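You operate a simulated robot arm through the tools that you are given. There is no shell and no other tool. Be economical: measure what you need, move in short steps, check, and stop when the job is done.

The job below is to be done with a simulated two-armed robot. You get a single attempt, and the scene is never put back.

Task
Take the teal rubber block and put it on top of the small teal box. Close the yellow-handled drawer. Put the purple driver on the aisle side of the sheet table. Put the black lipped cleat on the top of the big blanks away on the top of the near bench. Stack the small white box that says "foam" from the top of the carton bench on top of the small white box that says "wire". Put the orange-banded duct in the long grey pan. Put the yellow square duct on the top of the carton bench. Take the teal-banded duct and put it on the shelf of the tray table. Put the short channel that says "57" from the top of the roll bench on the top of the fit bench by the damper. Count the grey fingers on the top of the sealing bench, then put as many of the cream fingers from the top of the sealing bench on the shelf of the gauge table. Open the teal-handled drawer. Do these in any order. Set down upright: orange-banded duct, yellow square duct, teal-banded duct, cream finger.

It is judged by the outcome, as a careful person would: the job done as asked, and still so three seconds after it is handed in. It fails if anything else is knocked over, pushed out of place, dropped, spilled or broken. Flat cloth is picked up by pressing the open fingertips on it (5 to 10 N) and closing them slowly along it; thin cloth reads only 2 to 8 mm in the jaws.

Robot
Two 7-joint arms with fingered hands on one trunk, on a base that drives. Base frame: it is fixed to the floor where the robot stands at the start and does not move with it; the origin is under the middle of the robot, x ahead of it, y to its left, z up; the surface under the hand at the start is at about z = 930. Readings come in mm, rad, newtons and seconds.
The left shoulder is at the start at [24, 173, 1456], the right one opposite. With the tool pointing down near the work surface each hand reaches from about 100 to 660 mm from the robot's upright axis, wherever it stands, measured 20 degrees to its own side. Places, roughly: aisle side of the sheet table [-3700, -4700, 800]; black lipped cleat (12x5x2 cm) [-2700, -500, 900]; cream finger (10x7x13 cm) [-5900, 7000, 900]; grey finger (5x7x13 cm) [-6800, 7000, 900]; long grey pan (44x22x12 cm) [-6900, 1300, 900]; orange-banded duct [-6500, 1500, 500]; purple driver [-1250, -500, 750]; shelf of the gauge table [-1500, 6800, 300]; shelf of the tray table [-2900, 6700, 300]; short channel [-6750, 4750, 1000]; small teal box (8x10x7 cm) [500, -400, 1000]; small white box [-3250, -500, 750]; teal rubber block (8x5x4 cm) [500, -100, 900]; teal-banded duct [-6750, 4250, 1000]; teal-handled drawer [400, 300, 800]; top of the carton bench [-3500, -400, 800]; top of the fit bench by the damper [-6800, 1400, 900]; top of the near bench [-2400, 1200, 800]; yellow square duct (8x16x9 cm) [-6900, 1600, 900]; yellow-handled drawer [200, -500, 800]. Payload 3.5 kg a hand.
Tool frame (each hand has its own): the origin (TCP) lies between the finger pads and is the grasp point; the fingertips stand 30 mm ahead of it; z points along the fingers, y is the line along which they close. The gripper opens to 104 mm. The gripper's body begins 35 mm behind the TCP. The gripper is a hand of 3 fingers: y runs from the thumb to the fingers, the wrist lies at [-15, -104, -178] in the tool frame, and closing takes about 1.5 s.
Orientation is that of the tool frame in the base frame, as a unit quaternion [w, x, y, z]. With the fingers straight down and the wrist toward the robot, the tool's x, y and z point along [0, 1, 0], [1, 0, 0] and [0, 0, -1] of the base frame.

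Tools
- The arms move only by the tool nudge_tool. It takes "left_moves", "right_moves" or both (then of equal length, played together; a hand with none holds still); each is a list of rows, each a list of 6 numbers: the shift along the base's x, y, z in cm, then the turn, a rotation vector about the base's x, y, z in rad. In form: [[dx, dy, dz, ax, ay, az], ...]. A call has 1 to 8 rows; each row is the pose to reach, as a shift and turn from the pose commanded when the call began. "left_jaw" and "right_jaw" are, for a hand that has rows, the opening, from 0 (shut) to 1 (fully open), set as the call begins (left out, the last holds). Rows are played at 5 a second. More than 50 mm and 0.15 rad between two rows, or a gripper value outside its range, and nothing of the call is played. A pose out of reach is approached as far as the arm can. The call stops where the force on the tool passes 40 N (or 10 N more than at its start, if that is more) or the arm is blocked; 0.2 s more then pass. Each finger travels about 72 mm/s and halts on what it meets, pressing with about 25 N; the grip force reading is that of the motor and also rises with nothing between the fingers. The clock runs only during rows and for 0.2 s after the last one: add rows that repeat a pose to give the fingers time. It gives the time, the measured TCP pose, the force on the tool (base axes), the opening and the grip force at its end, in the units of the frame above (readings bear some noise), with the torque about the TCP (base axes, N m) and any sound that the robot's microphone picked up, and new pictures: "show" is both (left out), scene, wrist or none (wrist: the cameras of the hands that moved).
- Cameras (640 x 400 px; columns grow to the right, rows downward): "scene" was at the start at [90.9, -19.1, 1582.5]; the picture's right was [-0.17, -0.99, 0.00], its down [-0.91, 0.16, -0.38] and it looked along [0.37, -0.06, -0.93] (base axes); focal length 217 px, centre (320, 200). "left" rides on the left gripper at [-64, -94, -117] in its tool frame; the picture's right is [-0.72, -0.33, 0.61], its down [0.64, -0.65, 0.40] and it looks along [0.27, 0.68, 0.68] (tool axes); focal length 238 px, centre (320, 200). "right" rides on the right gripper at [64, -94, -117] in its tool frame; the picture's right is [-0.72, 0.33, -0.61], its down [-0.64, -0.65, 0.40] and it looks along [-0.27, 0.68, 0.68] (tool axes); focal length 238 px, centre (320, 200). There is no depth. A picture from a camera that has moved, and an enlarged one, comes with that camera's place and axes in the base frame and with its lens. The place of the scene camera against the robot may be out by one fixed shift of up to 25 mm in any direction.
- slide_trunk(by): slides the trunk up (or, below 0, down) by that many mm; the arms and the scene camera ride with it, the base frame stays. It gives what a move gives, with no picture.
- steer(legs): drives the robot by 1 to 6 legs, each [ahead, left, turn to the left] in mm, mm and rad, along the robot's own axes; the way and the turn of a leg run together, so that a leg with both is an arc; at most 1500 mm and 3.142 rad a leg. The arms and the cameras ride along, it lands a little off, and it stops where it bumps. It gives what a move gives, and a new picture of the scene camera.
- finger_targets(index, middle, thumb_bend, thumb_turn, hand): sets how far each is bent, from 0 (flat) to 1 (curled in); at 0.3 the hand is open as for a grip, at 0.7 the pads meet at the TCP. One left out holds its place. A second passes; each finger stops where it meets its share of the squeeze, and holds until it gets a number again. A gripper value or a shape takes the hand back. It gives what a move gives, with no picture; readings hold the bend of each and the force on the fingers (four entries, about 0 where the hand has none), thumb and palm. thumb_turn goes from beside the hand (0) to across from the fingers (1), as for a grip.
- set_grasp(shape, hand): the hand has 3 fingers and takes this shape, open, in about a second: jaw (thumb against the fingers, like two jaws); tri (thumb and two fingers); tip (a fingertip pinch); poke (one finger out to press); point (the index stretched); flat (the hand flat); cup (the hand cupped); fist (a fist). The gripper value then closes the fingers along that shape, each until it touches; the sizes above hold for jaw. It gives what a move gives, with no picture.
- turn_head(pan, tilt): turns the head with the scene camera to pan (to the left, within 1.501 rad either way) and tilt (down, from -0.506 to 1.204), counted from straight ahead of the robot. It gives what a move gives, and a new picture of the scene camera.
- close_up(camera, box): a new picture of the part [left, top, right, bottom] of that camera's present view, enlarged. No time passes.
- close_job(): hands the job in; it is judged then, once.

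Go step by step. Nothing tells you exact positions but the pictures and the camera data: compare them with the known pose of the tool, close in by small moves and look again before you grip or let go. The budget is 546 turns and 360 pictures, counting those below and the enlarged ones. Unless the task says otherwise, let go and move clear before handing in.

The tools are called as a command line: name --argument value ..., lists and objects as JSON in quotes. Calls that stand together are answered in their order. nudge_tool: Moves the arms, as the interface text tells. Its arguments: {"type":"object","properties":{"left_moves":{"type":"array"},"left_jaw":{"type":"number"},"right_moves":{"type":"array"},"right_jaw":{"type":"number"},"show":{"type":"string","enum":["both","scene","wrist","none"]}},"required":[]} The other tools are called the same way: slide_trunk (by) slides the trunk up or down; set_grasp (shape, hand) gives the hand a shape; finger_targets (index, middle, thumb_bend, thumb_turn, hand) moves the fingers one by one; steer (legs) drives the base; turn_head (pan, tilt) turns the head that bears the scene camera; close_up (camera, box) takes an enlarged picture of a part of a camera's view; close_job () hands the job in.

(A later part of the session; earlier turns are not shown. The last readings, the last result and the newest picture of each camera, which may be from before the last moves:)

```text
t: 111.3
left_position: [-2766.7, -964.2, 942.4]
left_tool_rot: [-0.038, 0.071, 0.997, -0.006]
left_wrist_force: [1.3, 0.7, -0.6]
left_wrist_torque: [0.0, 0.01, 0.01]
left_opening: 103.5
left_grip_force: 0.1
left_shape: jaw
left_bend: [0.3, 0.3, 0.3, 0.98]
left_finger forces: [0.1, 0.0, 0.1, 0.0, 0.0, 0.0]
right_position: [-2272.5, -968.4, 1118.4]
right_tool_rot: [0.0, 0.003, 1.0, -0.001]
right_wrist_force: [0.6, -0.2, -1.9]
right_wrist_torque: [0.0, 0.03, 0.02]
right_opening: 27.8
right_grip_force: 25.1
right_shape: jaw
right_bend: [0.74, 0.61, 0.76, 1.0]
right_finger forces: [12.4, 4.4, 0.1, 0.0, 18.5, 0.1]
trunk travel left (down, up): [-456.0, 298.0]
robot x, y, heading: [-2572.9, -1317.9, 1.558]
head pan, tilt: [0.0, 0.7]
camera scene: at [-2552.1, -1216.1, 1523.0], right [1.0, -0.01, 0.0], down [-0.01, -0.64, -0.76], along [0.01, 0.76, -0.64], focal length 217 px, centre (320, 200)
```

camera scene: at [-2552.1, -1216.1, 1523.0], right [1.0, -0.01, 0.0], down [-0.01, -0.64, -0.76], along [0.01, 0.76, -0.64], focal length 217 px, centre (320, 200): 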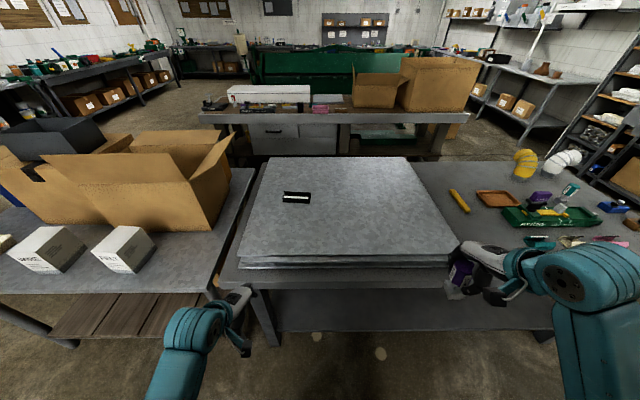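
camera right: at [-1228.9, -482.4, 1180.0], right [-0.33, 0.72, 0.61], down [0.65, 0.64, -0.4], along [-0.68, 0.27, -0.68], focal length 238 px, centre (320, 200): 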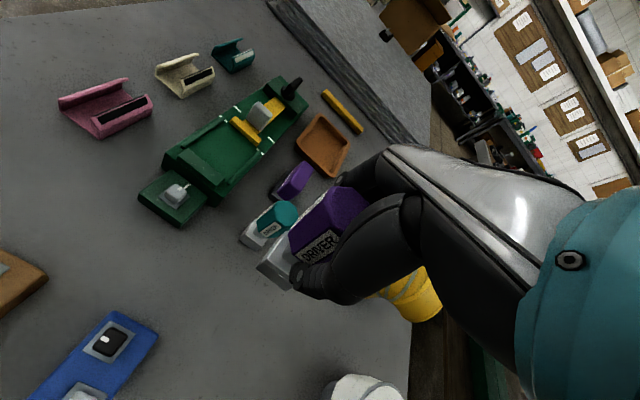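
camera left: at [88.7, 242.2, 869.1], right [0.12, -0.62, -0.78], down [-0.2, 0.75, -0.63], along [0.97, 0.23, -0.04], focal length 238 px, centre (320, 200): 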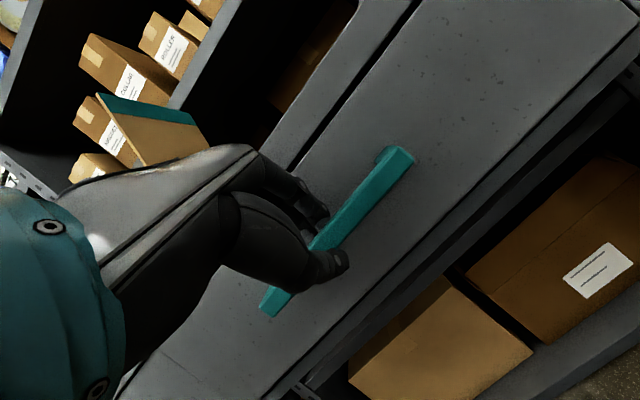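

I see the cleat on the blanks at about [-2647,-454] and, to the left, the carton bench with the WIRE and FOAM boxes. I'll raise and level the left hand, then move in.

nudge_tool --left_moves '[[0, 0, 4, 0.006, -0.038, 0.07], [0, 0, 8, 0.012, -0.076, 0.142], [0, 0, 8, 0.012, -0.076, 0.142]]' --show "none"

steer --legs '[[0, -125, 0], [270, 0, 0.012]]'

nudge_tool --left_moves '[[0, 2, 0, 0, 0, 0], [0, 5, 0, 0, 0, 0], [0, 8, 0, 0, 0, 0]]' --show "wrist"

```text
t: 112.1
left_position: [-2766.8, -966.6, 1022.2]
left_tool_rot: [0.0, 0.0, 1.0, 0.0]
left_wrist_force: [0.2, 0.0, 0.6]
left_wrist_torque: [0.01, 0.0, -0.01]
left_opening: 103.7
left_grip_force: 0.1
left_shape: jaw
left_bend: [0.3, 0.3, 0.3, 0.98]
left_finger forces: [0.0, 0.0, 0.0, 0.0, 0.0, 0.0]
right_position: [-2273.2, -968.9, 1120.1]
right_tool_rot: [0.001, 0.003, 1.0, -0.002]
right_wrist_force: [0.0, -0.3, -1.8]
right_wrist_torque: [0.04, 0.01, -0.02]
right_opening: 27.7
right_grip_force: 25.3
right_shape: jaw
right_bend: [0.74, 0.61, 0.76, 1.0]
right_finger forces: [12.4, 4.5, 0.0, 0.0, 18.5, 0.1]
trunk travel left (down, up): [-456.0, 298.0]
robot x, y, heading: [-2573.3, -1317.9, 1.561]
head pan, tilt: [0.0, 0.7]
```

```text
t: 114.9
left_position: [-2642.1, -693.7, 1021.1]
left_tool_rot: [-0.001, -0.004, 1.0, -0.001]
left_wrist_force: [-0.6, -0.2, 0.9]
left_wrist_torque: [-0.01, -0.02, 0.02]
left_opening: 103.5
left_grip_force: 0.0
left_shape: jaw
left_bend: [0.3, 0.3, 0.3, 0.98]
left_finger forces: [0.1, 0.0, 0.0, 0.0, 0.1, 0.0]
right_position: [-2149.9, -691.9, 1119.4]
right_tool_rot: [-0.001, -0.001, 1.0, -0.002]
right_wrist_force: [0.2, 0.8, -1.0]
right_wrist_torque: [-0.01, -0.02, 0.06]
right_opening: 28.0
right_grip_force: 25.1
right_shape: jaw
right_bend: [0.74, 0.61, 0.76, 1.0]
right_finger forces: [12.4, 4.5, 0.0, 0.1, 18.5, 0.0]
trunk travel left (down, up): [-456.0, 298.0]
robot x, y, heading: [-2447.8, -1045.1, 1.572]
head pan, tilt: [0.0, 0.7]
camera scene: at [-2426.9, -941.9, 1522.9], right [1.0, 0.0, 0.0], down [0.0, -0.64, -0.76], along [0.0, 0.76, -0.64], focal length 217 px, centre (320, 200)
```

scene: 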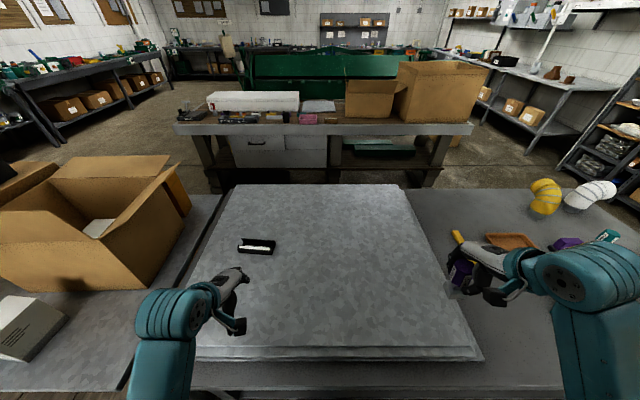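

```text
t: 115.7
left_position: [-2638.9, -612.7, 1020.7]
left_tool_rot: [0.0, -0.004, 1.0, -0.001]
left_wrist_force: [-0.4, 0.5, 0.4]
left_wrist_torque: [-0.01, 0.0, 0.03]
left_opening: 103.3
left_grip_force: 0.0
left_shape: jaw
left_bend: [0.3, 0.3, 0.3, 0.98]
left_finger forces: [0.0, 0.0, 0.1, 0.0, 0.0, 0.0]
right_position: [-2150.1, -693.2, 1119.6]
right_tool_rot: [0.0, -0.002, 1.0, -0.003]
right_wrist_force: [0.8, 0.5, -1.3]
right_wrist_torque: [-0.04, 0.02, 0.03]
right_opening: 27.8
right_grip_force: 25.3
right_shape: jaw
right_bend: [0.74, 0.61, 0.76, 1.0]
right_finger forces: [12.4, 4.4, 0.0, 0.0, 18.4, 0.0]
trunk travel left (down, up): [-456.0, 298.0]
robot x, y, heading: [-2443.7, -1048.6, 1.572]
head pan, tilt: [0.0, 0.7]
camera left: at [-2574.1, -706.6, 1138.1], right [0.72, -0.32, -0.61], down [-0.64, -0.66, -0.4], along [-0.28, 0.68, -0.68], focal length 238 px, centre (320, 200)
```

left: 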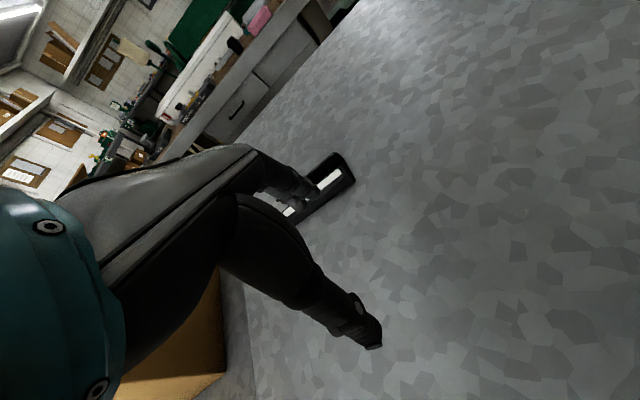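

The hand hides part of the cleat; I'll lift and pull back a bit for a full wrist view.

nudge_tool --left_moves '[[0, -4, 2, 0, 0, 0], [-3, -6, 5, 0, 0, 0], [-6, -6, 8, 0, 0, 0], [-6, -6, 8, 0, 0, 0]]' --show "wrist"

```text
t: 116.7
left_position: [-2700.0, -677.3, 1102.5]
left_tool_rot: [-0.001, -0.003, 1.0, 0.0]
left_wrist_force: [-0.4, -0.1, 0.0]
left_wrist_torque: [-0.04, -0.03, -0.01]
left_opening: 103.7
left_grip_force: 0.0
left_shape: jaw
left_bend: [0.3, 0.3, 0.3, 0.98]
left_finger forces: [0.0, 0.1, 0.0, 0.1, 0.1, 0.1]
right_position: [-2149.4, -693.6, 1119.6]
right_tool_rot: [0.0, -0.002, 1.0, -0.002]
right_wrist_force: [-0.5, -0.1, -0.2]
right_wrist_torque: [-0.01, 0.0, 0.01]
right_opening: 27.9
right_grip_force: 25.0
right_shape: jaw
right_bend: [0.74, 0.61, 0.76, 1.0]
right_finger forces: [12.4, 4.5, 0.0, 0.0, 18.6, 0.0]
trunk travel left (down, up): [-456.0, 298.0]
robot x, y, heading: [-2445.8, -1041.0, 1.569]
head pan, tilt: [0.0, 0.7]
camera left: at [-2635.3, -771.7, 1219.2], right [0.72, -0.32, -0.61], down [-0.64, -0.66, -0.4], along [-0.27, 0.68, -0.68], focal length 238 px, centre (320, 200)
```

left: 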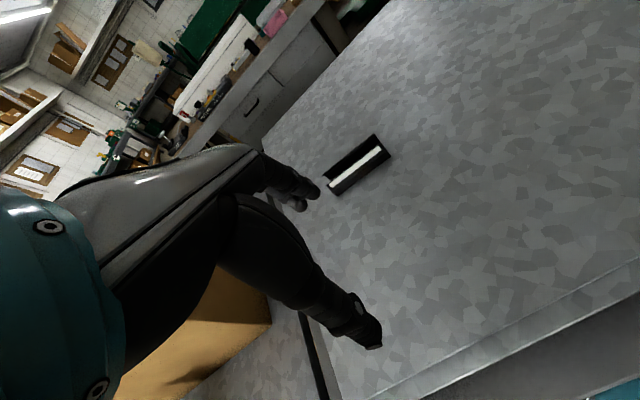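

The cleat centre is about [-2665,-452], top near z 905, turned slightly. I'll move over it at z≈960 with a small yaw.

nudge_tool --left_moves '[[0.5, 4, -2, 0, 0, -0.02], [1, 8, -4, 0, 0, -0.04], [1.5, 12, -6, 0, 0, -0.06], [2, 16, -8, 0, 0, -0.08], [2.8, 20, -10, 0, 0, -0.1], [3.5, 22.5, -13, 0, 0, -0.1], [3.5, 22.5, -14, 0, 0, -0.1], [3.5, 22.5, -14, 0, 0, -0.1]]' --show "both"

```text
t: 118.5
left_position: [-2665.4, -450.1, 961.1]
left_tool_rot: [-0.001, 0.046, 0.999, 0.0]
left_wrist_force: [0.0, 0.4, -0.2]
left_wrist_torque: [0.01, -0.02, 0.02]
left_opening: 103.6
left_grip_force: 0.1
left_shape: jaw
left_bend: [0.3, 0.3, 0.3, 0.98]
left_finger forces: [0.1, 0.0, 0.1, 0.0, 0.0, 0.1]
right_position: [-2149.8, -693.0, 1118.9]
right_tool_rot: [0.0, -0.002, 1.0, -0.003]
right_wrist_force: [-0.6, 0.1, -0.7]
right_wrist_torque: [-0.01, -0.01, -0.01]
right_opening: 28.0
right_grip_force: 25.3
right_shape: jaw
right_bend: [0.74, 0.61, 0.76, 1.0]
right_finger forces: [12.5, 4.6, 0.0, 0.0, 18.5, 0.0]
trunk travel left (down, up): [-456.0, 298.0]
robot x, y, heading: [-2445.3, -1045.5, 1.567]
head pan, tilt: [0.0, 0.7]
camera scene: at [-2426.8, -942.6, 1523.0], right [1.0, 0.0, 0.0], down [0.0, -0.64, -0.76], along [0.0, 0.76, -0.64], focal length 217 px, centre (320, 200)
camera left: at [-2611.1, -549.3, 1078.4], right [0.69, -0.39, -0.61], down [-0.7, -0.59, -0.4], along [-0.21, 0.71, -0.68], focal length 238 px, centre (320, 200)
```

scene: 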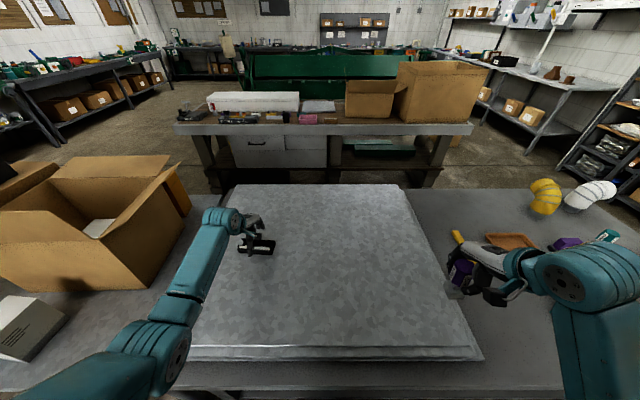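
left: 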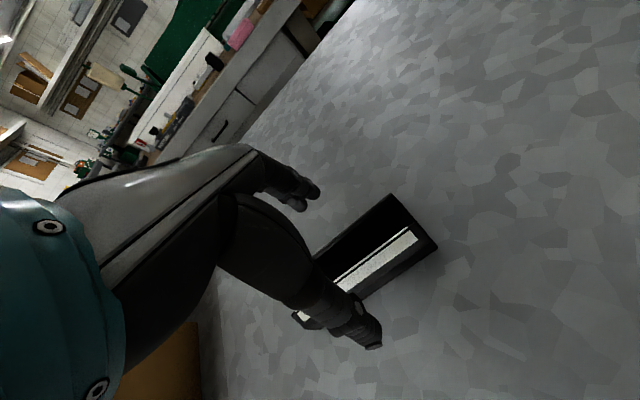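

Aligned well. I'll descend cautiously to feel for the surface.

nudge_tool --left_moves '[[-0.3, 0.2, -1.5, 0, 0, -0.04], [-0.3, 0.2, -2.5, 0, 0, -0.04], [-0.3, 0.2, -3, 0, 0, -0.04], [-0.3, 0.2, -3.4, 0, 0, -0.04]]' --show "wrist"

```text
t: 119.5
left_position: [-2669.5, -446.4, 928.7]
left_tool_rot: [-0.001, 0.067, 0.998, 0.001]
left_wrist_force: [0.3, 0.5, -0.9]
left_wrist_torque: [-0.02, -0.03, -0.01]
left_opening: 103.7
left_grip_force: 0.0
left_shape: jaw
left_bend: [0.3, 0.3, 0.3, 0.98]
left_finger forces: [0.1, 0.0, 0.0, 0.1, 0.0, 0.0]
right_position: [-2149.7, -692.7, 1118.9]
right_tool_rot: [0.0, -0.003, 1.0, -0.001]
right_wrist_force: [-0.9, 0.3, -1.0]
right_wrist_torque: [0.03, 0.01, 0.0]
right_opening: 28.1
right_grip_force: 25.2
right_shape: jaw
right_bend: [0.74, 0.61, 0.76, 1.0]
right_finger forces: [12.5, 4.5, 0.0, 0.0, 18.4, 0.1]
trunk travel left (down, up): [-456.0, 298.0]
robot x, y, heading: [-2447.6, -1046.1, 1.569]
head pan, tilt: [0.0, 0.7]
camera left: at [-2618.9, -548.7, 1045.7], right [0.67, -0.42, -0.61], down [-0.72, -0.56, -0.4], along [-0.18, 0.71, -0.68], focal length 238 px, centre (320, 200)
```

left: 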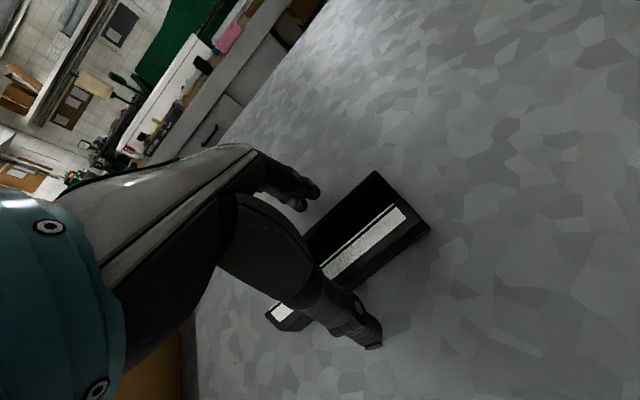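

No contact yet; down further in small steps.

nudge_tool --left_moves '[[0, 0, -0.5, 0, 0, 0], [0, 0, -1, 0, 0, 0], [0, 0, -1.4, 0, 0, 0], [0, 0, -1.4, 0, 0, 0]]' --show "wrist"

```text
t: 120.5
left_position: [-2668.5, -445.8, 922.8]
left_tool_rot: [-0.001, 0.066, 0.998, 0.009]
left_wrist_force: [-1.5, -5.0, 37.0]
left_wrist_torque: [1.37, 0.11, 0.15]
left_opening: 101.1
left_grip_force: 0.0
left_shape: jaw
left_bend: [0.3, 0.3, 0.29, 0.98]
left_finger forces: [0.6, 30.2, 0.0, 0.0, 6.5, 0.0]
right_position: [-2147.8, -695.7, 1120.6]
right_tool_rot: [-0.001, -0.002, 1.0, 0.001]
right_wrist_force: [-1.0, 0.0, -1.6]
right_wrist_torque: [0.0, 0.0, 0.01]
right_opening: 27.8
right_grip_force: 25.0
right_shape: jaw
right_bend: [0.74, 0.61, 0.76, 1.0]
right_finger forces: [12.5, 4.5, 0.0, 0.1, 18.4, 0.1]
trunk travel left (down, up): [-456.0, 298.0]
robot x, y, heading: [-2445.6, -1047.4, 1.572]
head pan, tilt: [0.0, 0.7]
camera left: at [-2618.4, -549.9, 1037.3], right [0.67, -0.41, -0.62], down [-0.72, -0.55, -0.41], along [-0.18, 0.73, -0.67], focal length 238 px, centre (320, 200)
```

left: 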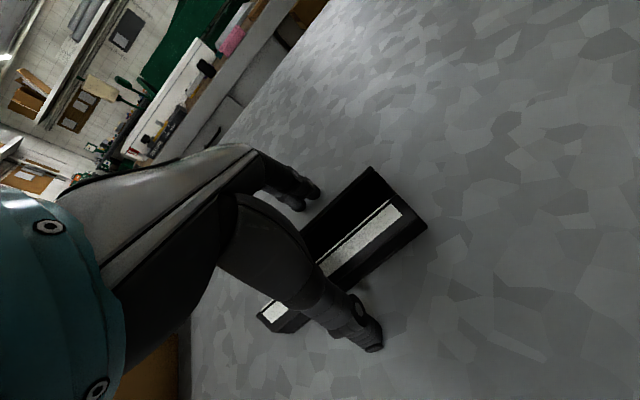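

Surface reached at TCP ≈ 921. I'll rise a few mm and close.

nudge_tool --left_moves '[[0, 0, 0.9, 0, 0, 0], [0, 0, 0.9, 0, 0, 0]]' --show "none"

nudge_tool --left_moves '[[0, 0, 0, 0, 0, 0], [0, 0, 0, 0, 0, 0], [0, 0, 0, 0, 0, 0], [0, 0, 0, 0, 0, 0], [0, 0, 0, 0, 0, 0], [0, 0, 0, 0, 0, 0], [0, 0, 0, 0, 0, 0]]' --left_jaw 0 --show "wrist"

```text
t: 121.1
left_position: [-2670.1, -449.1, 923.1]
left_tool_rot: [-0.001, 0.066, 0.998, 0.0]
left_wrist_force: [-1.4, -2.1, 15.4]
left_wrist_torque: [0.91, 0.06, 0.06]
left_opening: 103.1
left_grip_force: 0.0
left_shape: jaw
left_bend: [0.3, 0.3, 0.3, 0.98]
left_finger forces: [0.0, 15.3, 0.1, 0.1, 0.1, 0.1]
right_position: [-2149.6, -694.2, 1120.4]
right_tool_rot: [0.0, -0.002, 1.0, -0.002]
right_wrist_force: [0.6, 0.0, -1.6]
right_wrist_torque: [0.01, -0.01, -0.01]
right_opening: 27.9
right_grip_force: 24.6
right_shape: jaw
right_bend: [0.74, 0.61, 0.76, 1.0]
right_finger forces: [12.5, 4.5, 0.0, 0.0, 18.4, 0.0]
trunk travel left (down, up): [-456.0, 298.0]
robot x, y, heading: [-2446.5, -1045.2, 1.569]
head pan, tilt: [0.0, 0.7]
```

```text
t: 122.7
left_position: [-2669.6, -448.2, 925.0]
left_tool_rot: [0.0, 0.066, 0.998, 0.002]
left_wrist_force: [-0.2, -0.5, 23.2]
left_wrist_torque: [-0.4, -0.12, -0.01]
left_opening: 46.3
left_grip_force: 25.9
left_shape: jaw
left_bend: [0.74, 0.46, 0.72, 1.0]
left_finger forces: [20.9, 7.5, 0.0, 0.1, 38.5, 0.0]
right_position: [-2149.3, -695.9, 1119.2]
right_tool_rot: [0.0, -0.002, 1.0, -0.001]
right_wrist_force: [-0.1, 0.0, -1.3]
right_wrist_torque: [0.01, 0.0, 0.05]
right_opening: 28.2
right_grip_force: 25.4
right_shape: jaw
right_bend: [0.74, 0.61, 0.76, 1.0]
right_finger forces: [12.4, 4.6, 0.0, 0.1, 18.5, 0.0]
trunk travel left (down, up): [-456.0, 298.0]
robot x, y, heading: [-2448.1, -1047.6, 1.574]
head pan, tilt: [0.0, 0.7]
camera left: at [-2618.5, -551.2, 1042.4], right [0.67, -0.42, -0.62], down [-0.72, -0.56, -0.41], along [-0.18, 0.72, -0.68], focal length 238 px, centre (320, 200)
```

left: 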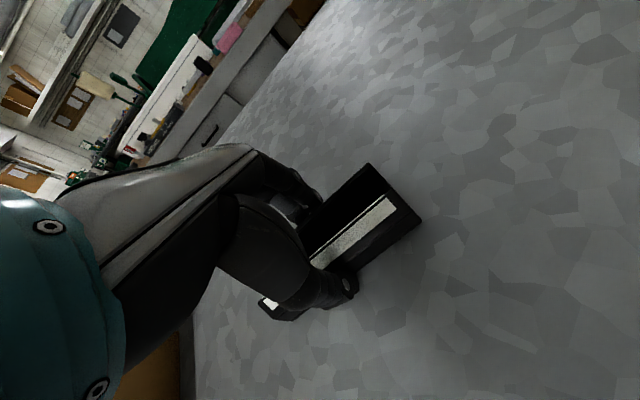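

Gripped at 46 mm. Lifting.

nudge_tool --left_moves '[[0, 0, 3, 0, 0, 0], [0, 0, 7, 0, 0, 0], [0, -3, 11, 0, 0, 0], [0, -7, 14, 0, 0, 0], [0, -11, 16, 0, 0, 0], [0, -15, 17, 0, 0, 0], [0, -19, 17, 0, 0, 0]]' --show "both"

```text
t: 124.3
left_position: [-2672.1, -640.2, 1094.1]
left_tool_rot: [-0.001, 0.067, 0.998, 0.0]
left_wrist_force: [0.5, -0.1, -0.1]
left_wrist_torque: [0.02, 0.01, 0.0]
left_opening: 45.9
left_grip_force: 25.2
left_shape: jaw
left_bend: [0.74, 0.46, 0.72, 1.0]
left_finger forces: [15.3, 7.1, 0.1, 0.0, 22.3, 0.1]
right_position: [-2150.3, -692.4, 1119.5]
right_tool_rot: [0.0, -0.001, 1.0, -0.002]
right_wrist_force: [0.0, -0.5, -1.4]
right_wrist_torque: [0.0, -0.01, 0.03]
right_opening: 27.9
right_grip_force: 25.0
right_shape: jaw
right_bend: [0.74, 0.61, 0.76, 1.0]
right_finger forces: [12.6, 4.5, 0.0, 0.1, 18.3, 0.0]
trunk travel left (down, up): [-456.0, 298.0]
robot x, y, heading: [-2449.3, -1046.3, 1.577]
head pan, tilt: [0.0, 0.7]
camera scene: at [-2427.3, -943.7, 1523.1], right [1.0, 0.0, 0.0], down [0.0, -0.64, -0.77], along [0.0, 0.77, -0.64], focal length 217 px, centre (320, 200)
camera left: at [-2621.8, -743.2, 1212.9], right [0.67, -0.42, -0.61], down [-0.72, -0.56, -0.4], along [-0.18, 0.71, -0.68], focal length 238 px, centre (320, 200)
```

scene: 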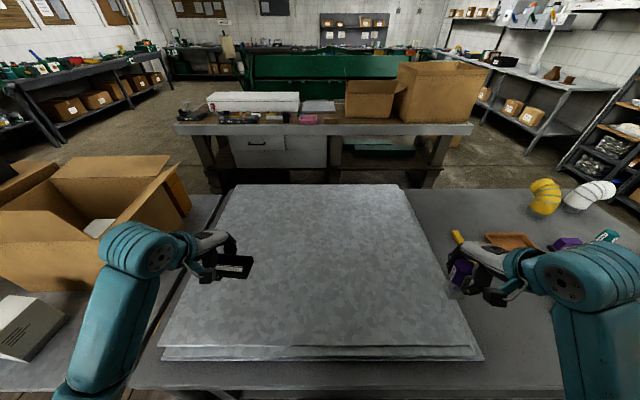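
left: 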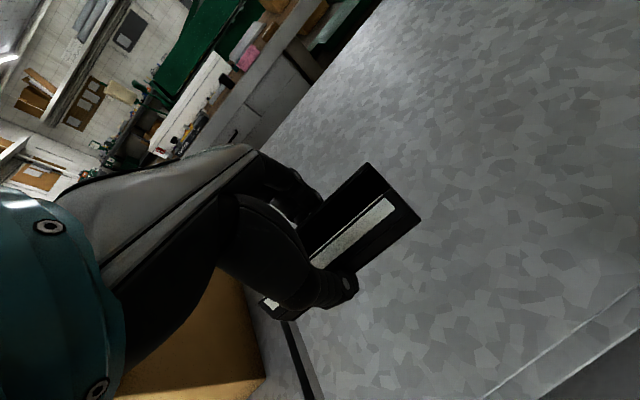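

Cleat in hand. Let me look closely at the near bench's top from here.

close_up --camera "scene" --box '[170, 70, 490, 160]'

close_up --camera "scene" --box '[190, 90, 350, 140]'

```text
2.00 times, centred on (330, 115) of scene
camera zoom: at [-2427.3, -943.7, 1523.1], right [1.0, 0.0, 0.0], down [0.0, -0.64, -0.77], along [0.0, 0.77, -0.64], focal length 434 px, centre (300, 370)
```

zoom: 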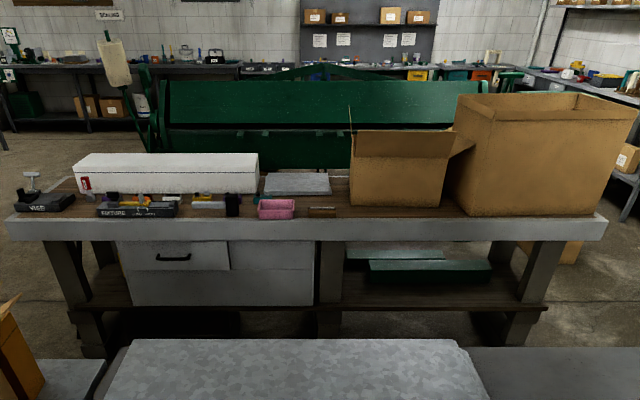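

```text
4.00 times, centred on (270, 115) of scene
camera zoom: at [-2427.3, -943.7, 1523.1], right [1.0, 0.0, 0.0], down [0.0, -0.64, -0.77], along [0.0, 0.77, -0.64], focal length 868 px, centre (520, 540)
```

zoom: 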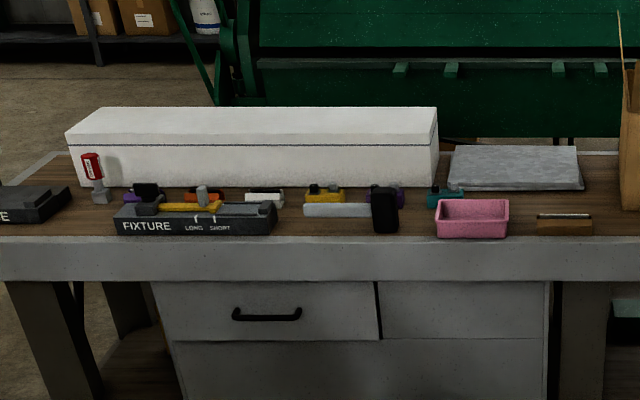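

The near bench has free wood at about [-2400, 970], between the pink tray, grey sheet and cartons. Before driving around, I'll tuck both hands closer.

nudge_tool --left_moves '[[0, -3, 0, 0, 0, 0], [0, -6, 0, 0, 0, 0], [0, -9, 0, 0, 0, 0], [0, -11, 0, 0, 0, 0], [0, -11, 0, 0, 0, 0]]' --right_moves '[[0, -3, 0, 0, 0, 0], [0, -6, 0, 0, 0, 0], [0, -9, 0, 0, 0, 0], [0, -12, 0, 0, 0, 0], [0, -13, 0, 0, 0, 0]]' --show "none"

steer --legs '[[-260, 0, 0], [0, -1300, 0], [0, -490, 0], [1000, 0, 0], [680, 0, 0]]'

```text
t: 125.5
left_position: [-2673.1, -702.7, 1075.5]
left_tool_rot: [-0.001, 0.066, 0.998, 0.0]
left_wrist_force: [-0.6, 0.0, -0.2]
left_wrist_torque: [0.04, 0.0, -0.04]
left_opening: 45.8
left_grip_force: 25.1
left_shape: jaw
left_bend: [0.74, 0.46, 0.72, 1.0]
left_finger forces: [15.2, 7.0, 0.0, 0.0, 22.4, 0.0]
left hand out of reach, approached as far as the arm can: row 2, 3, 4, 5
right_position: [-2081.1, -750.4, 1077.2]
right_tool_rot: [0.0, -0.003, 1.0, -0.003]
right_wrist_force: [-0.7, 0.1, -0.9]
right_wrist_torque: [0.01, 0.01, 0.03]
right_opening: 27.4
right_grip_force: 25.0
right_shape: jaw
right_bend: [0.74, 0.61, 0.76, 1.0]
right_finger forces: [12.7, 5.1, 0.0, 0.0, 18.2, 0.0]
right hand out of reach, approached as far as the arm can: row 1, 2, 3, 4, 5
trunk travel left (down, up): [-456.0, 298.0]
robot x, y, heading: [-2446.1, -1047.1, 1.572]
head pan, tilt: [0.0, 0.7]
```

```text
t: 143.9
left_position: [-835.4, 739.9, 1075.7]
left_tool_rot: [-0.001, 0.1, 0.995, 0.0]
left_wrist_force: [0.3, -0.4, -1.2]
left_wrist_torque: [-0.01, 0.0, -0.04]
left_opening: 46.0
left_grip_force: 25.2
left_shape: jaw
left_bend: [0.74, 0.46, 0.72, 1.0]
left_finger forces: [15.3, 7.0, 0.0, 0.1, 22.4, 0.1]
right_position: [-249.3, 649.9, 1077.2]
right_tool_rot: [0.0, 0.032, 0.999, -0.002]
right_wrist_force: [0.4, 0.4, -1.0]
right_wrist_torque: [-0.04, -0.02, -0.04]
right_opening: 27.8
right_grip_force: 25.0
right_shape: jaw
right_bend: [0.74, 0.61, 0.76, 1.0]
right_finger forces: [12.7, 5.4, 0.0, 0.0, 17.9, 0.0]
trunk travel left (down, up): [-456.0, 298.0]
robot x, y, heading: [-637.1, 383.0, 1.501]
head pan, tilt: [0.0, 0.7]
camera scene: at [-606.6, 483.9, 1523.0], right [1.0, -0.07, 0.0], down [-0.04, -0.64, -0.76], along [0.05, 0.76, -0.64], focal length 217 px, centre (320, 200)
```

scene: 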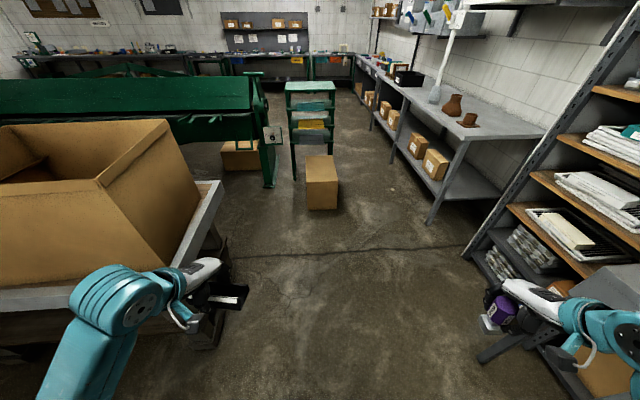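

I've drifted 0.07 rad in heading; I'll correct it, move away from the bench edge, and slide left along the aisle.

steer --legs '[[-130, 0, 0.07], [0, 800, 0]]'

```text
t: 149.2
left_position: [-1673.3, 617.1, 1074.5]
left_tool_rot: [0.0, 0.08, 0.997, 0.0]
left_wrist_force: [-0.2, 0.9, -1.0]
left_wrist_torque: [-0.04, 0.01, 0.04]
left_opening: 45.9
left_grip_force: 25.3
left_shape: jaw
left_bend: [0.74, 0.46, 0.72, 1.0]
left_finger forces: [15.2, 7.0, 0.0, 0.0, 22.4, 0.0]
right_position: [-1084.4, 552.4, 1077.2]
right_tool_rot: [-0.001, 0.012, 1.0, -0.002]
right_wrist_force: [0.2, 0.3, -0.7]
right_wrist_torque: [-0.02, -0.01, 0.02]
right_opening: 27.6
right_grip_force: 24.4
right_shape: jaw
right_bend: [0.74, 0.61, 0.76, 1.0]
right_finger forces: [12.7, 5.3, 0.1, 0.1, 17.9, 0.1]
trunk travel left (down, up): [-456.0, 298.0]
robot x, y, heading: [-1459.8, 267.7, 1.54]
head pan, tilt: [0.0, 0.7]
camera scene: at [-1434.8, 369.9, 1523.0], right [1.0, -0.03, 0.0], down [-0.02, -0.64, -0.76], along [0.02, 0.76, -0.64], focal length 217 px, centre (320, 200)
```

scene: 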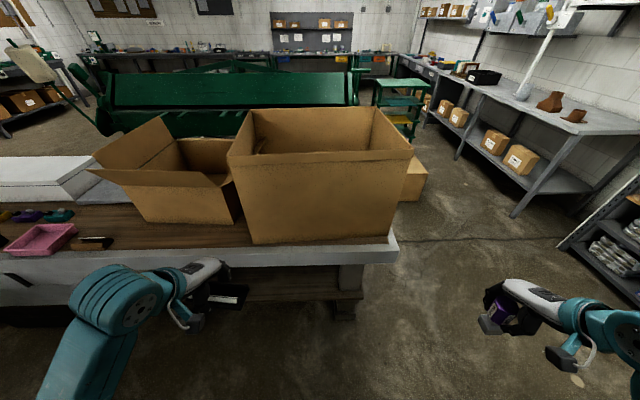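

Continuing left to stand in front of the free wood area.

steer --legs '[[0, 760, 0.03]]'

```text
t: 153.2
left_position: [-2443.4, 603.8, 1075.3]
left_tool_rot: [-0.001, 0.051, 0.999, -0.001]
left_wrist_force: [-0.6, -0.1, -0.4]
left_wrist_torque: [-0.02, -0.03, -0.01]
left_opening: 45.9
left_grip_force: 24.2
left_shape: jaw
left_bend: [0.74, 0.46, 0.72, 1.0]
left_finger forces: [15.2, 7.0, 0.0, 0.1, 22.4, 0.1]
right_position: [-1850.9, 572.8, 1075.6]
right_tool_rot: [0.0, -0.018, 1.0, -0.003]
right_wrist_force: [0.3, -0.5, -1.9]
right_wrist_torque: [0.03, 0.03, 0.01]
right_opening: 27.5
right_grip_force: 25.2
right_shape: jaw
right_bend: [0.74, 0.61, 0.76, 1.0]
right_finger forces: [12.7, 5.4, 0.0, 0.1, 17.6, 0.1]
trunk travel left (down, up): [-456.0, 298.0]
robot x, y, heading: [-2206.7, 268.0, 1.598]
head pan, tilt: [0.0, 0.7]
camera scene: at [-2191.6, 369.4, 1523.0], right [1.0, 0.03, 0.0], down [0.02, -0.64, -0.76], along [-0.02, 0.76, -0.64], focal length 217 px, centre (320, 200)
```

scene: 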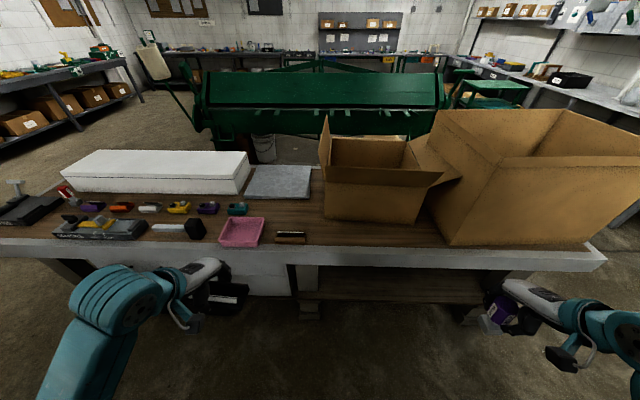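

Bench top is about z 825, its edge near y 905; the clear spot is about [-2376, 1106]. I'll move up to the bench.

steer --legs '[[280, 0, -0.027]]'

nudge_tool --left_moves '[[0, 4, 0, 0, 0, 0.05], [0, 8, 0, 0, 0, 0.1], [0.5, 12, 0, 0, 0, 0.1], [1, 16, -1, 0, 0, 0.1], [1.5, 18, -4, 0, 0, 0.1], [1.5, 18, -8, 0, 0, 0.1], [1.5, 18, -8, 0, 0, 0.1]]' --show "both"

```text
t: 155.2
left_position: [-2441.3, 888.7, 1075.5]
left_tool_rot: [-0.001, 0.062, 0.998, -0.001]
left_wrist_force: [0.2, 0.8, -1.1]
left_wrist_torque: [0.0, 0.01, 0.03]
left_opening: 45.9
left_grip_force: 24.4
left_shape: jaw
left_bend: [0.74, 0.46, 0.72, 1.0]
left_finger forces: [15.2, 7.1, 0.0, 0.0, 22.4, 0.1]
right_position: [-1851.0, 844.4, 1076.4]
right_tool_rot: [0.0, -0.006, 1.0, -0.003]
right_wrist_force: [0.0, 1.2, -0.2]
right_wrist_torque: [0.0, -0.01, 0.01]
right_opening: 27.7
right_grip_force: 25.1
right_shape: jaw
right_bend: [0.74, 0.61, 0.76, 1.0]
right_finger forces: [12.9, 5.6, 0.1, 0.0, 17.8, 0.0]
trunk travel left (down, up): [-456.0, 298.0]
robot x, y, heading: [-2211.6, 545.4, 1.586]
head pan, tilt: [0.0, 0.7]
camera scene: at [-2194.3, 649.0, 1522.9], right [1.0, 0.01, 0.0], down [0.01, -0.64, -0.76], along [-0.01, 0.76, -0.64], focal length 217 px, centre (320, 200)
```

scene: 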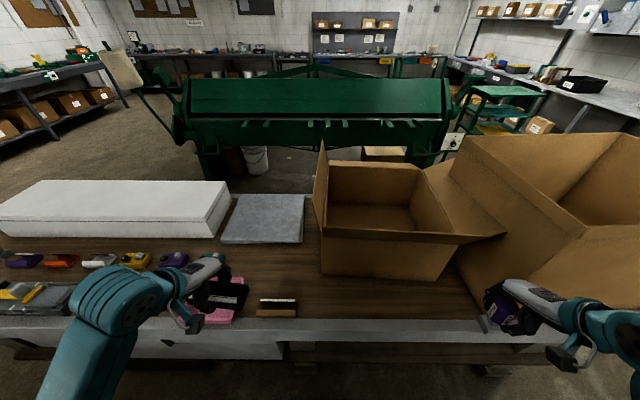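

```text
t: 156.8
left_position: [-2425.4, 1065.1, 995.8]
left_tool_rot: [0.0, 0.013, 1.0, 0.0]
left_wrist_force: [-0.7, 0.5, -0.3]
left_wrist_torque: [0.03, 0.0, -0.01]
left_opening: 45.8
left_grip_force: 24.8
left_shape: jaw
left_bend: [0.74, 0.46, 0.72, 1.0]
left_finger forces: [15.2, 7.0, 0.0, 0.0, 22.3, 0.0]
right_position: [-1850.4, 842.3, 1077.5]
right_tool_rot: [0.0, -0.006, 1.0, -0.002]
right_wrist_force: [-0.2, -0.4, -1.8]
right_wrist_torque: [0.02, 0.03, 0.0]
right_opening: 27.7
right_grip_force: 25.0
right_shape: jaw
right_bend: [0.74, 0.61, 0.76, 1.0]
right_finger forces: [12.8, 5.6, 0.0, 0.0, 17.6, 0.0]
trunk travel left (down, up): [-456.0, 298.0]
robot x, y, heading: [-2214.7, 542.3, 1.584]
head pan, tilt: [0.0, 0.7]
camera scene: at [-2194.1, 648.4, 1523.0], right [1.0, 0.01, 0.0], down [0.01, -0.64, -0.76], along [-0.01, 0.76, -0.64], focal length 217 px, centre (320, 200)
camera left: at [-2364.5, 968.7, 1112.8], right [0.71, -0.34, -0.61], down [-0.66, -0.64, -0.4], along [-0.25, 0.69, -0.68], focal length 238 px, centre (320, 200)
```

scene: 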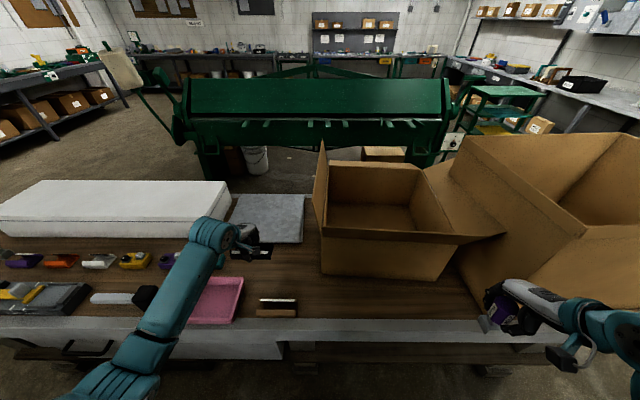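
left: 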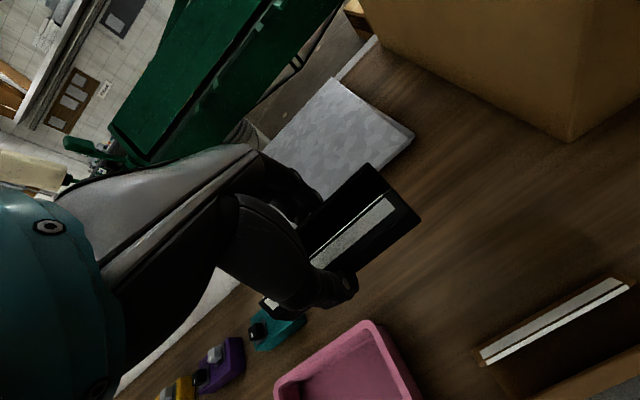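

The clear spot is around [-2360,1105]. I'll move over it and lower.

nudge_tool --left_moves '[[3, 2, 0, 0, 0, 0], [6.5, 4, -2, 0, 0, 0], [6.5, 4, -6, 0, 0, 0], [6.5, 4, -10, 0, 0, 0], [6.5, 4, -10, 0, 0, 0]]' --show "both"

```text
t: 158.0
left_position: [-2361.8, 1110.4, 894.4]
left_tool_rot: [-0.001, 0.012, 1.0, -0.001]
left_wrist_force: [-0.5, -0.9, -0.5]
left_wrist_torque: [0.04, -0.02, 0.0]
left_opening: 45.8
left_grip_force: 24.9
left_shape: jaw
left_bend: [0.74, 0.46, 0.72, 1.0]
left_finger forces: [15.1, 7.0, 0.0, 0.1, 22.2, 0.0]
right_position: [-1850.3, 842.8, 1076.1]
right_tool_rot: [0.0, -0.007, 1.0, -0.004]
right_wrist_force: [0.3, 0.5, -1.8]
right_wrist_torque: [-0.02, 0.0, -0.01]
right_opening: 27.7
right_grip_force: 25.1
right_shape: jaw
right_bend: [0.74, 0.61, 0.76, 1.0]
right_finger forces: [12.8, 5.5, 0.1, 0.0, 17.7, 0.0]
trunk travel left (down, up): [-456.0, 298.0]
robot x, y, heading: [-2210.3, 545.9, 1.584]
head pan, tilt: [0.0, 0.7]
camera scene: at [-2194.5, 648.0, 1523.0], right [1.0, 0.01, 0.0], down [0.01, -0.64, -0.77], along [-0.01, 0.76, -0.64], focal length 217 px, centre (320, 200)
camera left: at [-2300.5, 1014.0, 1011.3], right [0.71, -0.34, -0.61], down [-0.66, -0.64, -0.4], along [-0.25, 0.69, -0.68], focal length 238 px, centre (320, 200)
```

scene: 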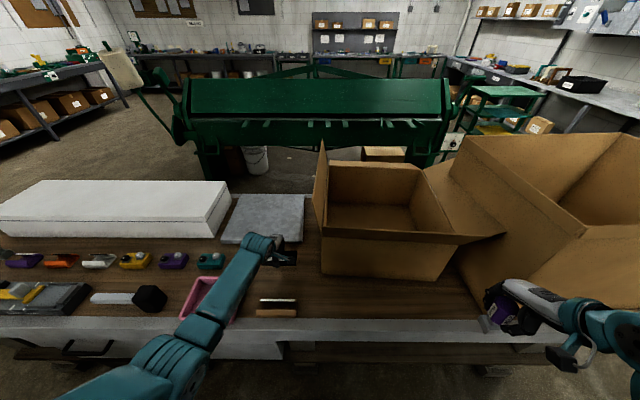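
left: 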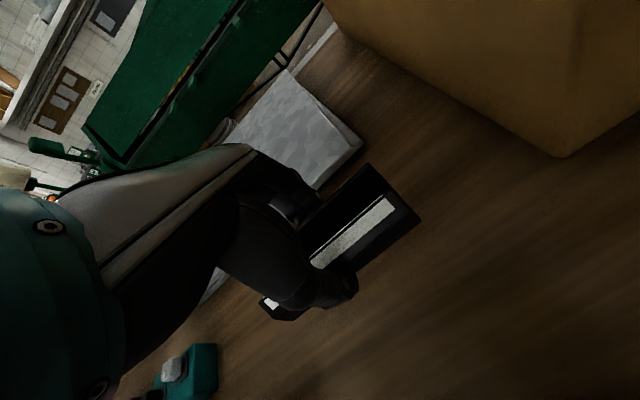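

Clear around it. I'll shift back 1.5 cm for finger clearance and lower until contact.

nudge_tool --left_moves '[[0, -1.5, 0, 0, 0, 0], [0, -1.5, -1, 0, 0, 0], [0, -1.5, -2, 0, 0, 0], [0, -1.5, -2.5, 0, 0, 0]]' --show "none"

nudge_tool --left_moves '[[0, 0, -0.4, 0, 0, 0], [0, 0, -0.8, 0, 0, 0]]' --show "wrist"

```text
t: 159.0
left_position: [-2360.8, 1091.9, 871.5]
left_tool_rot: [-0.001, 0.012, 1.0, -0.001]
left_wrist_force: [0.0, 0.6, -1.0]
left_wrist_torque: [0.0, -0.01, 0.01]
left_opening: 45.6
left_grip_force: 25.1
left_shape: jaw
left_bend: [0.74, 0.46, 0.72, 1.0]
left_finger forces: [15.1, 7.1, 0.0, 0.0, 22.0, 0.0]
right_position: [-1850.3, 845.0, 1076.5]
right_tool_rot: [-0.001, -0.007, 1.0, -0.003]
right_wrist_force: [-0.5, 0.2, -1.8]
right_wrist_torque: [-0.02, 0.03, 0.0]
right_opening: 27.8
right_grip_force: 24.7
right_shape: jaw
right_bend: [0.74, 0.61, 0.76, 1.0]
right_finger forces: [12.9, 5.5, 0.1, 0.0, 17.8, 0.0]
trunk travel left (down, up): [-456.0, 298.0]
robot x, y, heading: [-2213.3, 544.4, 1.578]
head pan, tilt: [0.0, 0.7]
```

```text
t: 159.6
left_position: [-2361.4, 1091.6, 863.7]
left_tool_rot: [0.0, 0.011, 1.0, -0.001]
left_wrist_force: [0.0, 0.8, -1.1]
left_wrist_torque: [0.0, 0.01, -0.03]
left_opening: 45.7
left_grip_force: 25.3
left_shape: jaw
left_bend: [0.74, 0.46, 0.72, 1.0]
left_finger forces: [15.2, 7.0, 0.1, 0.1, 22.1, 0.0]
right_position: [-1849.8, 843.3, 1076.7]
right_tool_rot: [0.0, -0.007, 1.0, -0.003]
right_wrist_force: [0.6, -0.9, -0.7]
right_wrist_torque: [0.01, 0.02, -0.02]
right_opening: 27.8
right_grip_force: 24.4
right_shape: jaw
right_bend: [0.74, 0.61, 0.76, 1.0]
right_finger forces: [12.9, 5.6, 0.1, 0.0, 17.7, 0.1]
trunk travel left (down, up): [-456.0, 298.0]
robot x, y, heading: [-2211.6, 544.4, 1.58]
head pan, tilt: [0.0, 0.7]
camera left: at [-2299.6, 996.3, 980.8], right [0.71, -0.34, -0.61], down [-0.66, -0.64, -0.4], along [-0.25, 0.69, -0.68], focal length 238 px, centre (320, 200)
```

left: 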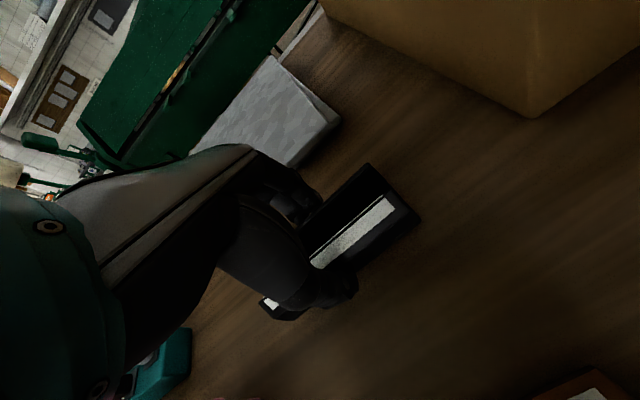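

Still free; lower in 4 mm steps until it touches.

nudge_tool --left_moves '[[0, 0, -0.4, 0, 0, 0], [0, 0, -0.8, 0, 0, 0]]' --show "none"

nudge_tool --left_moves '[[0, 0, -0.4, 0, 0, 0], [0, 0, -0.8, 0, 0, 0]]' --show "none"

```text
t: 160.2
left_position: [-2362.2, 1092.4, 855.2]
left_tool_rot: [0.0, 0.012, 1.0, -0.001]
left_wrist_force: [0.3, -0.2, -0.7]
left_wrist_torque: [0.03, -0.02, -0.02]
left_opening: 45.6
left_grip_force: 24.8
left_shape: jaw
left_bend: [0.74, 0.46, 0.72, 1.0]
left_finger forces: [15.1, 7.1, 0.1, 0.0, 22.2, 0.0]
right_position: [-1851.2, 844.4, 1077.8]
right_tool_rot: [0.0, -0.006, 1.0, -0.002]
right_wrist_force: [0.3, 1.0, -1.2]
right_wrist_torque: [0.02, 0.01, 0.01]
right_opening: 27.8
right_grip_force: 25.3
right_shape: jaw
right_bend: [0.74, 0.61, 0.76, 1.0]
right_finger forces: [13.0, 5.5, 0.0, 0.0, 17.7, 0.0]
trunk travel left (down, up): [-456.0, 298.0]
robot x, y, heading: [-2211.1, 547.5, 1.579]
head pan, tilt: [0.0, 0.7]
```

```text
t: 160.8
left_position: [-2360.5, 1093.4, 851.3]
left_tool_rot: [-0.001, 0.012, 1.0, 0.005]
left_wrist_force: [-0.5, -4.5, 23.5]
left_wrist_torque: [-0.88, 0.0, -0.01]
left_opening: 45.3
left_grip_force: 25.2
left_shape: jaw
left_bend: [0.74, 0.46, 0.72, 1.0]
left_finger forces: [14.6, 6.9, 0.1, 0.1, 44.8, 0.1]
right_position: [-1851.7, 842.3, 1077.9]
right_tool_rot: [0.0, -0.007, 1.0, -0.002]
right_wrist_force: [-0.2, 0.1, -2.2]
right_wrist_torque: [-0.01, 0.03, 0.02]
right_opening: 27.7
right_grip_force: 24.7
right_shape: jaw
right_bend: [0.74, 0.61, 0.76, 1.0]
right_finger forces: [12.9, 5.6, 0.0, 0.0, 17.7, 0.0]
trunk travel left (down, up): [-456.0, 298.0]
robot x, y, heading: [-2212.0, 544.0, 1.58]
head pan, tilt: [0.0, 0.7]
```

Contact. Release with a part-open jaw and lift clear.

nudge_tool --left_moves '[[0, 0, 0.3, 0, 0, 0], [0, 0, 0.3, 0, 0, 0], [0, 0, 0.3, 0, 0, 0], [0, 0, 0.3, 0, 0, 0], [0, 0, 3, 0, 0, 0], [0, 0, 7, 0, 0, 0], [0, -2, 11, 0, 0, 0], [0, -4, 15, 0, 0, 0]]' --left_jaw 0.7 --show "both"

```text
t: 162.6
left_position: [-2361.3, 1049.8, 997.5]
left_tool_rot: [-0.001, 0.012, 1.0, 0.0]
left_wrist_force: [0.2, 0.3, -0.9]
left_wrist_torque: [-0.01, -0.01, -0.02]
left_opening: 72.5
left_grip_force: 0.1
left_shape: jaw
left_bend: [0.27, 0.37, 0.58, 0.99]
left_finger forces: [0.0, 0.0, 0.0, 0.1, 0.0, 0.0]
right_position: [-1849.7, 843.7, 1077.1]
right_tool_rot: [0.0, -0.006, 1.0, -0.003]
right_wrist_force: [-0.1, -0.5, -1.4]
right_wrist_torque: [-0.02, 0.02, -0.01]
right_opening: 28.0
right_grip_force: 25.1
right_shape: jaw
right_bend: [0.74, 0.61, 0.76, 1.0]
right_finger forces: [12.9, 5.6, 0.0, 0.1, 17.6, 0.0]
trunk travel left (down, up): [-456.0, 298.0]
robot x, y, heading: [-2213.5, 546.5, 1.58]
head pan, tilt: [0.0, 0.7]
camera scene: at [-2194.1, 647.8, 1523.0], right [1.0, 0.01, 0.0], down [0.01, -0.64, -0.77], along [-0.01, 0.77, -0.64], focal length 217 px, centre (320, 200)
camera left: at [-2299.7, 953.8, 1114.8], right [0.71, -0.34, -0.61], down [-0.66, -0.64, -0.4], along [-0.25, 0.69, -0.68], focal length 238 px, centre (320, 200)
```

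scene: 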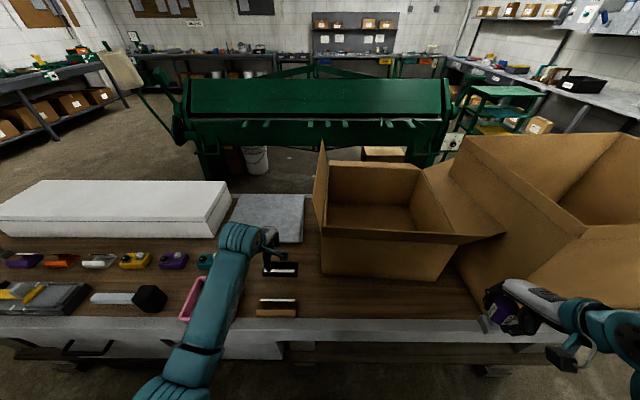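
left: 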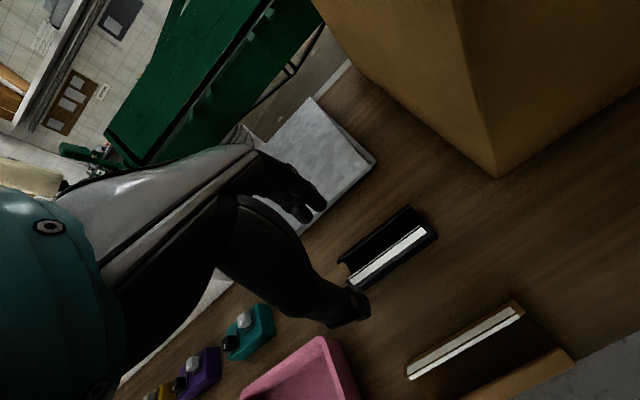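

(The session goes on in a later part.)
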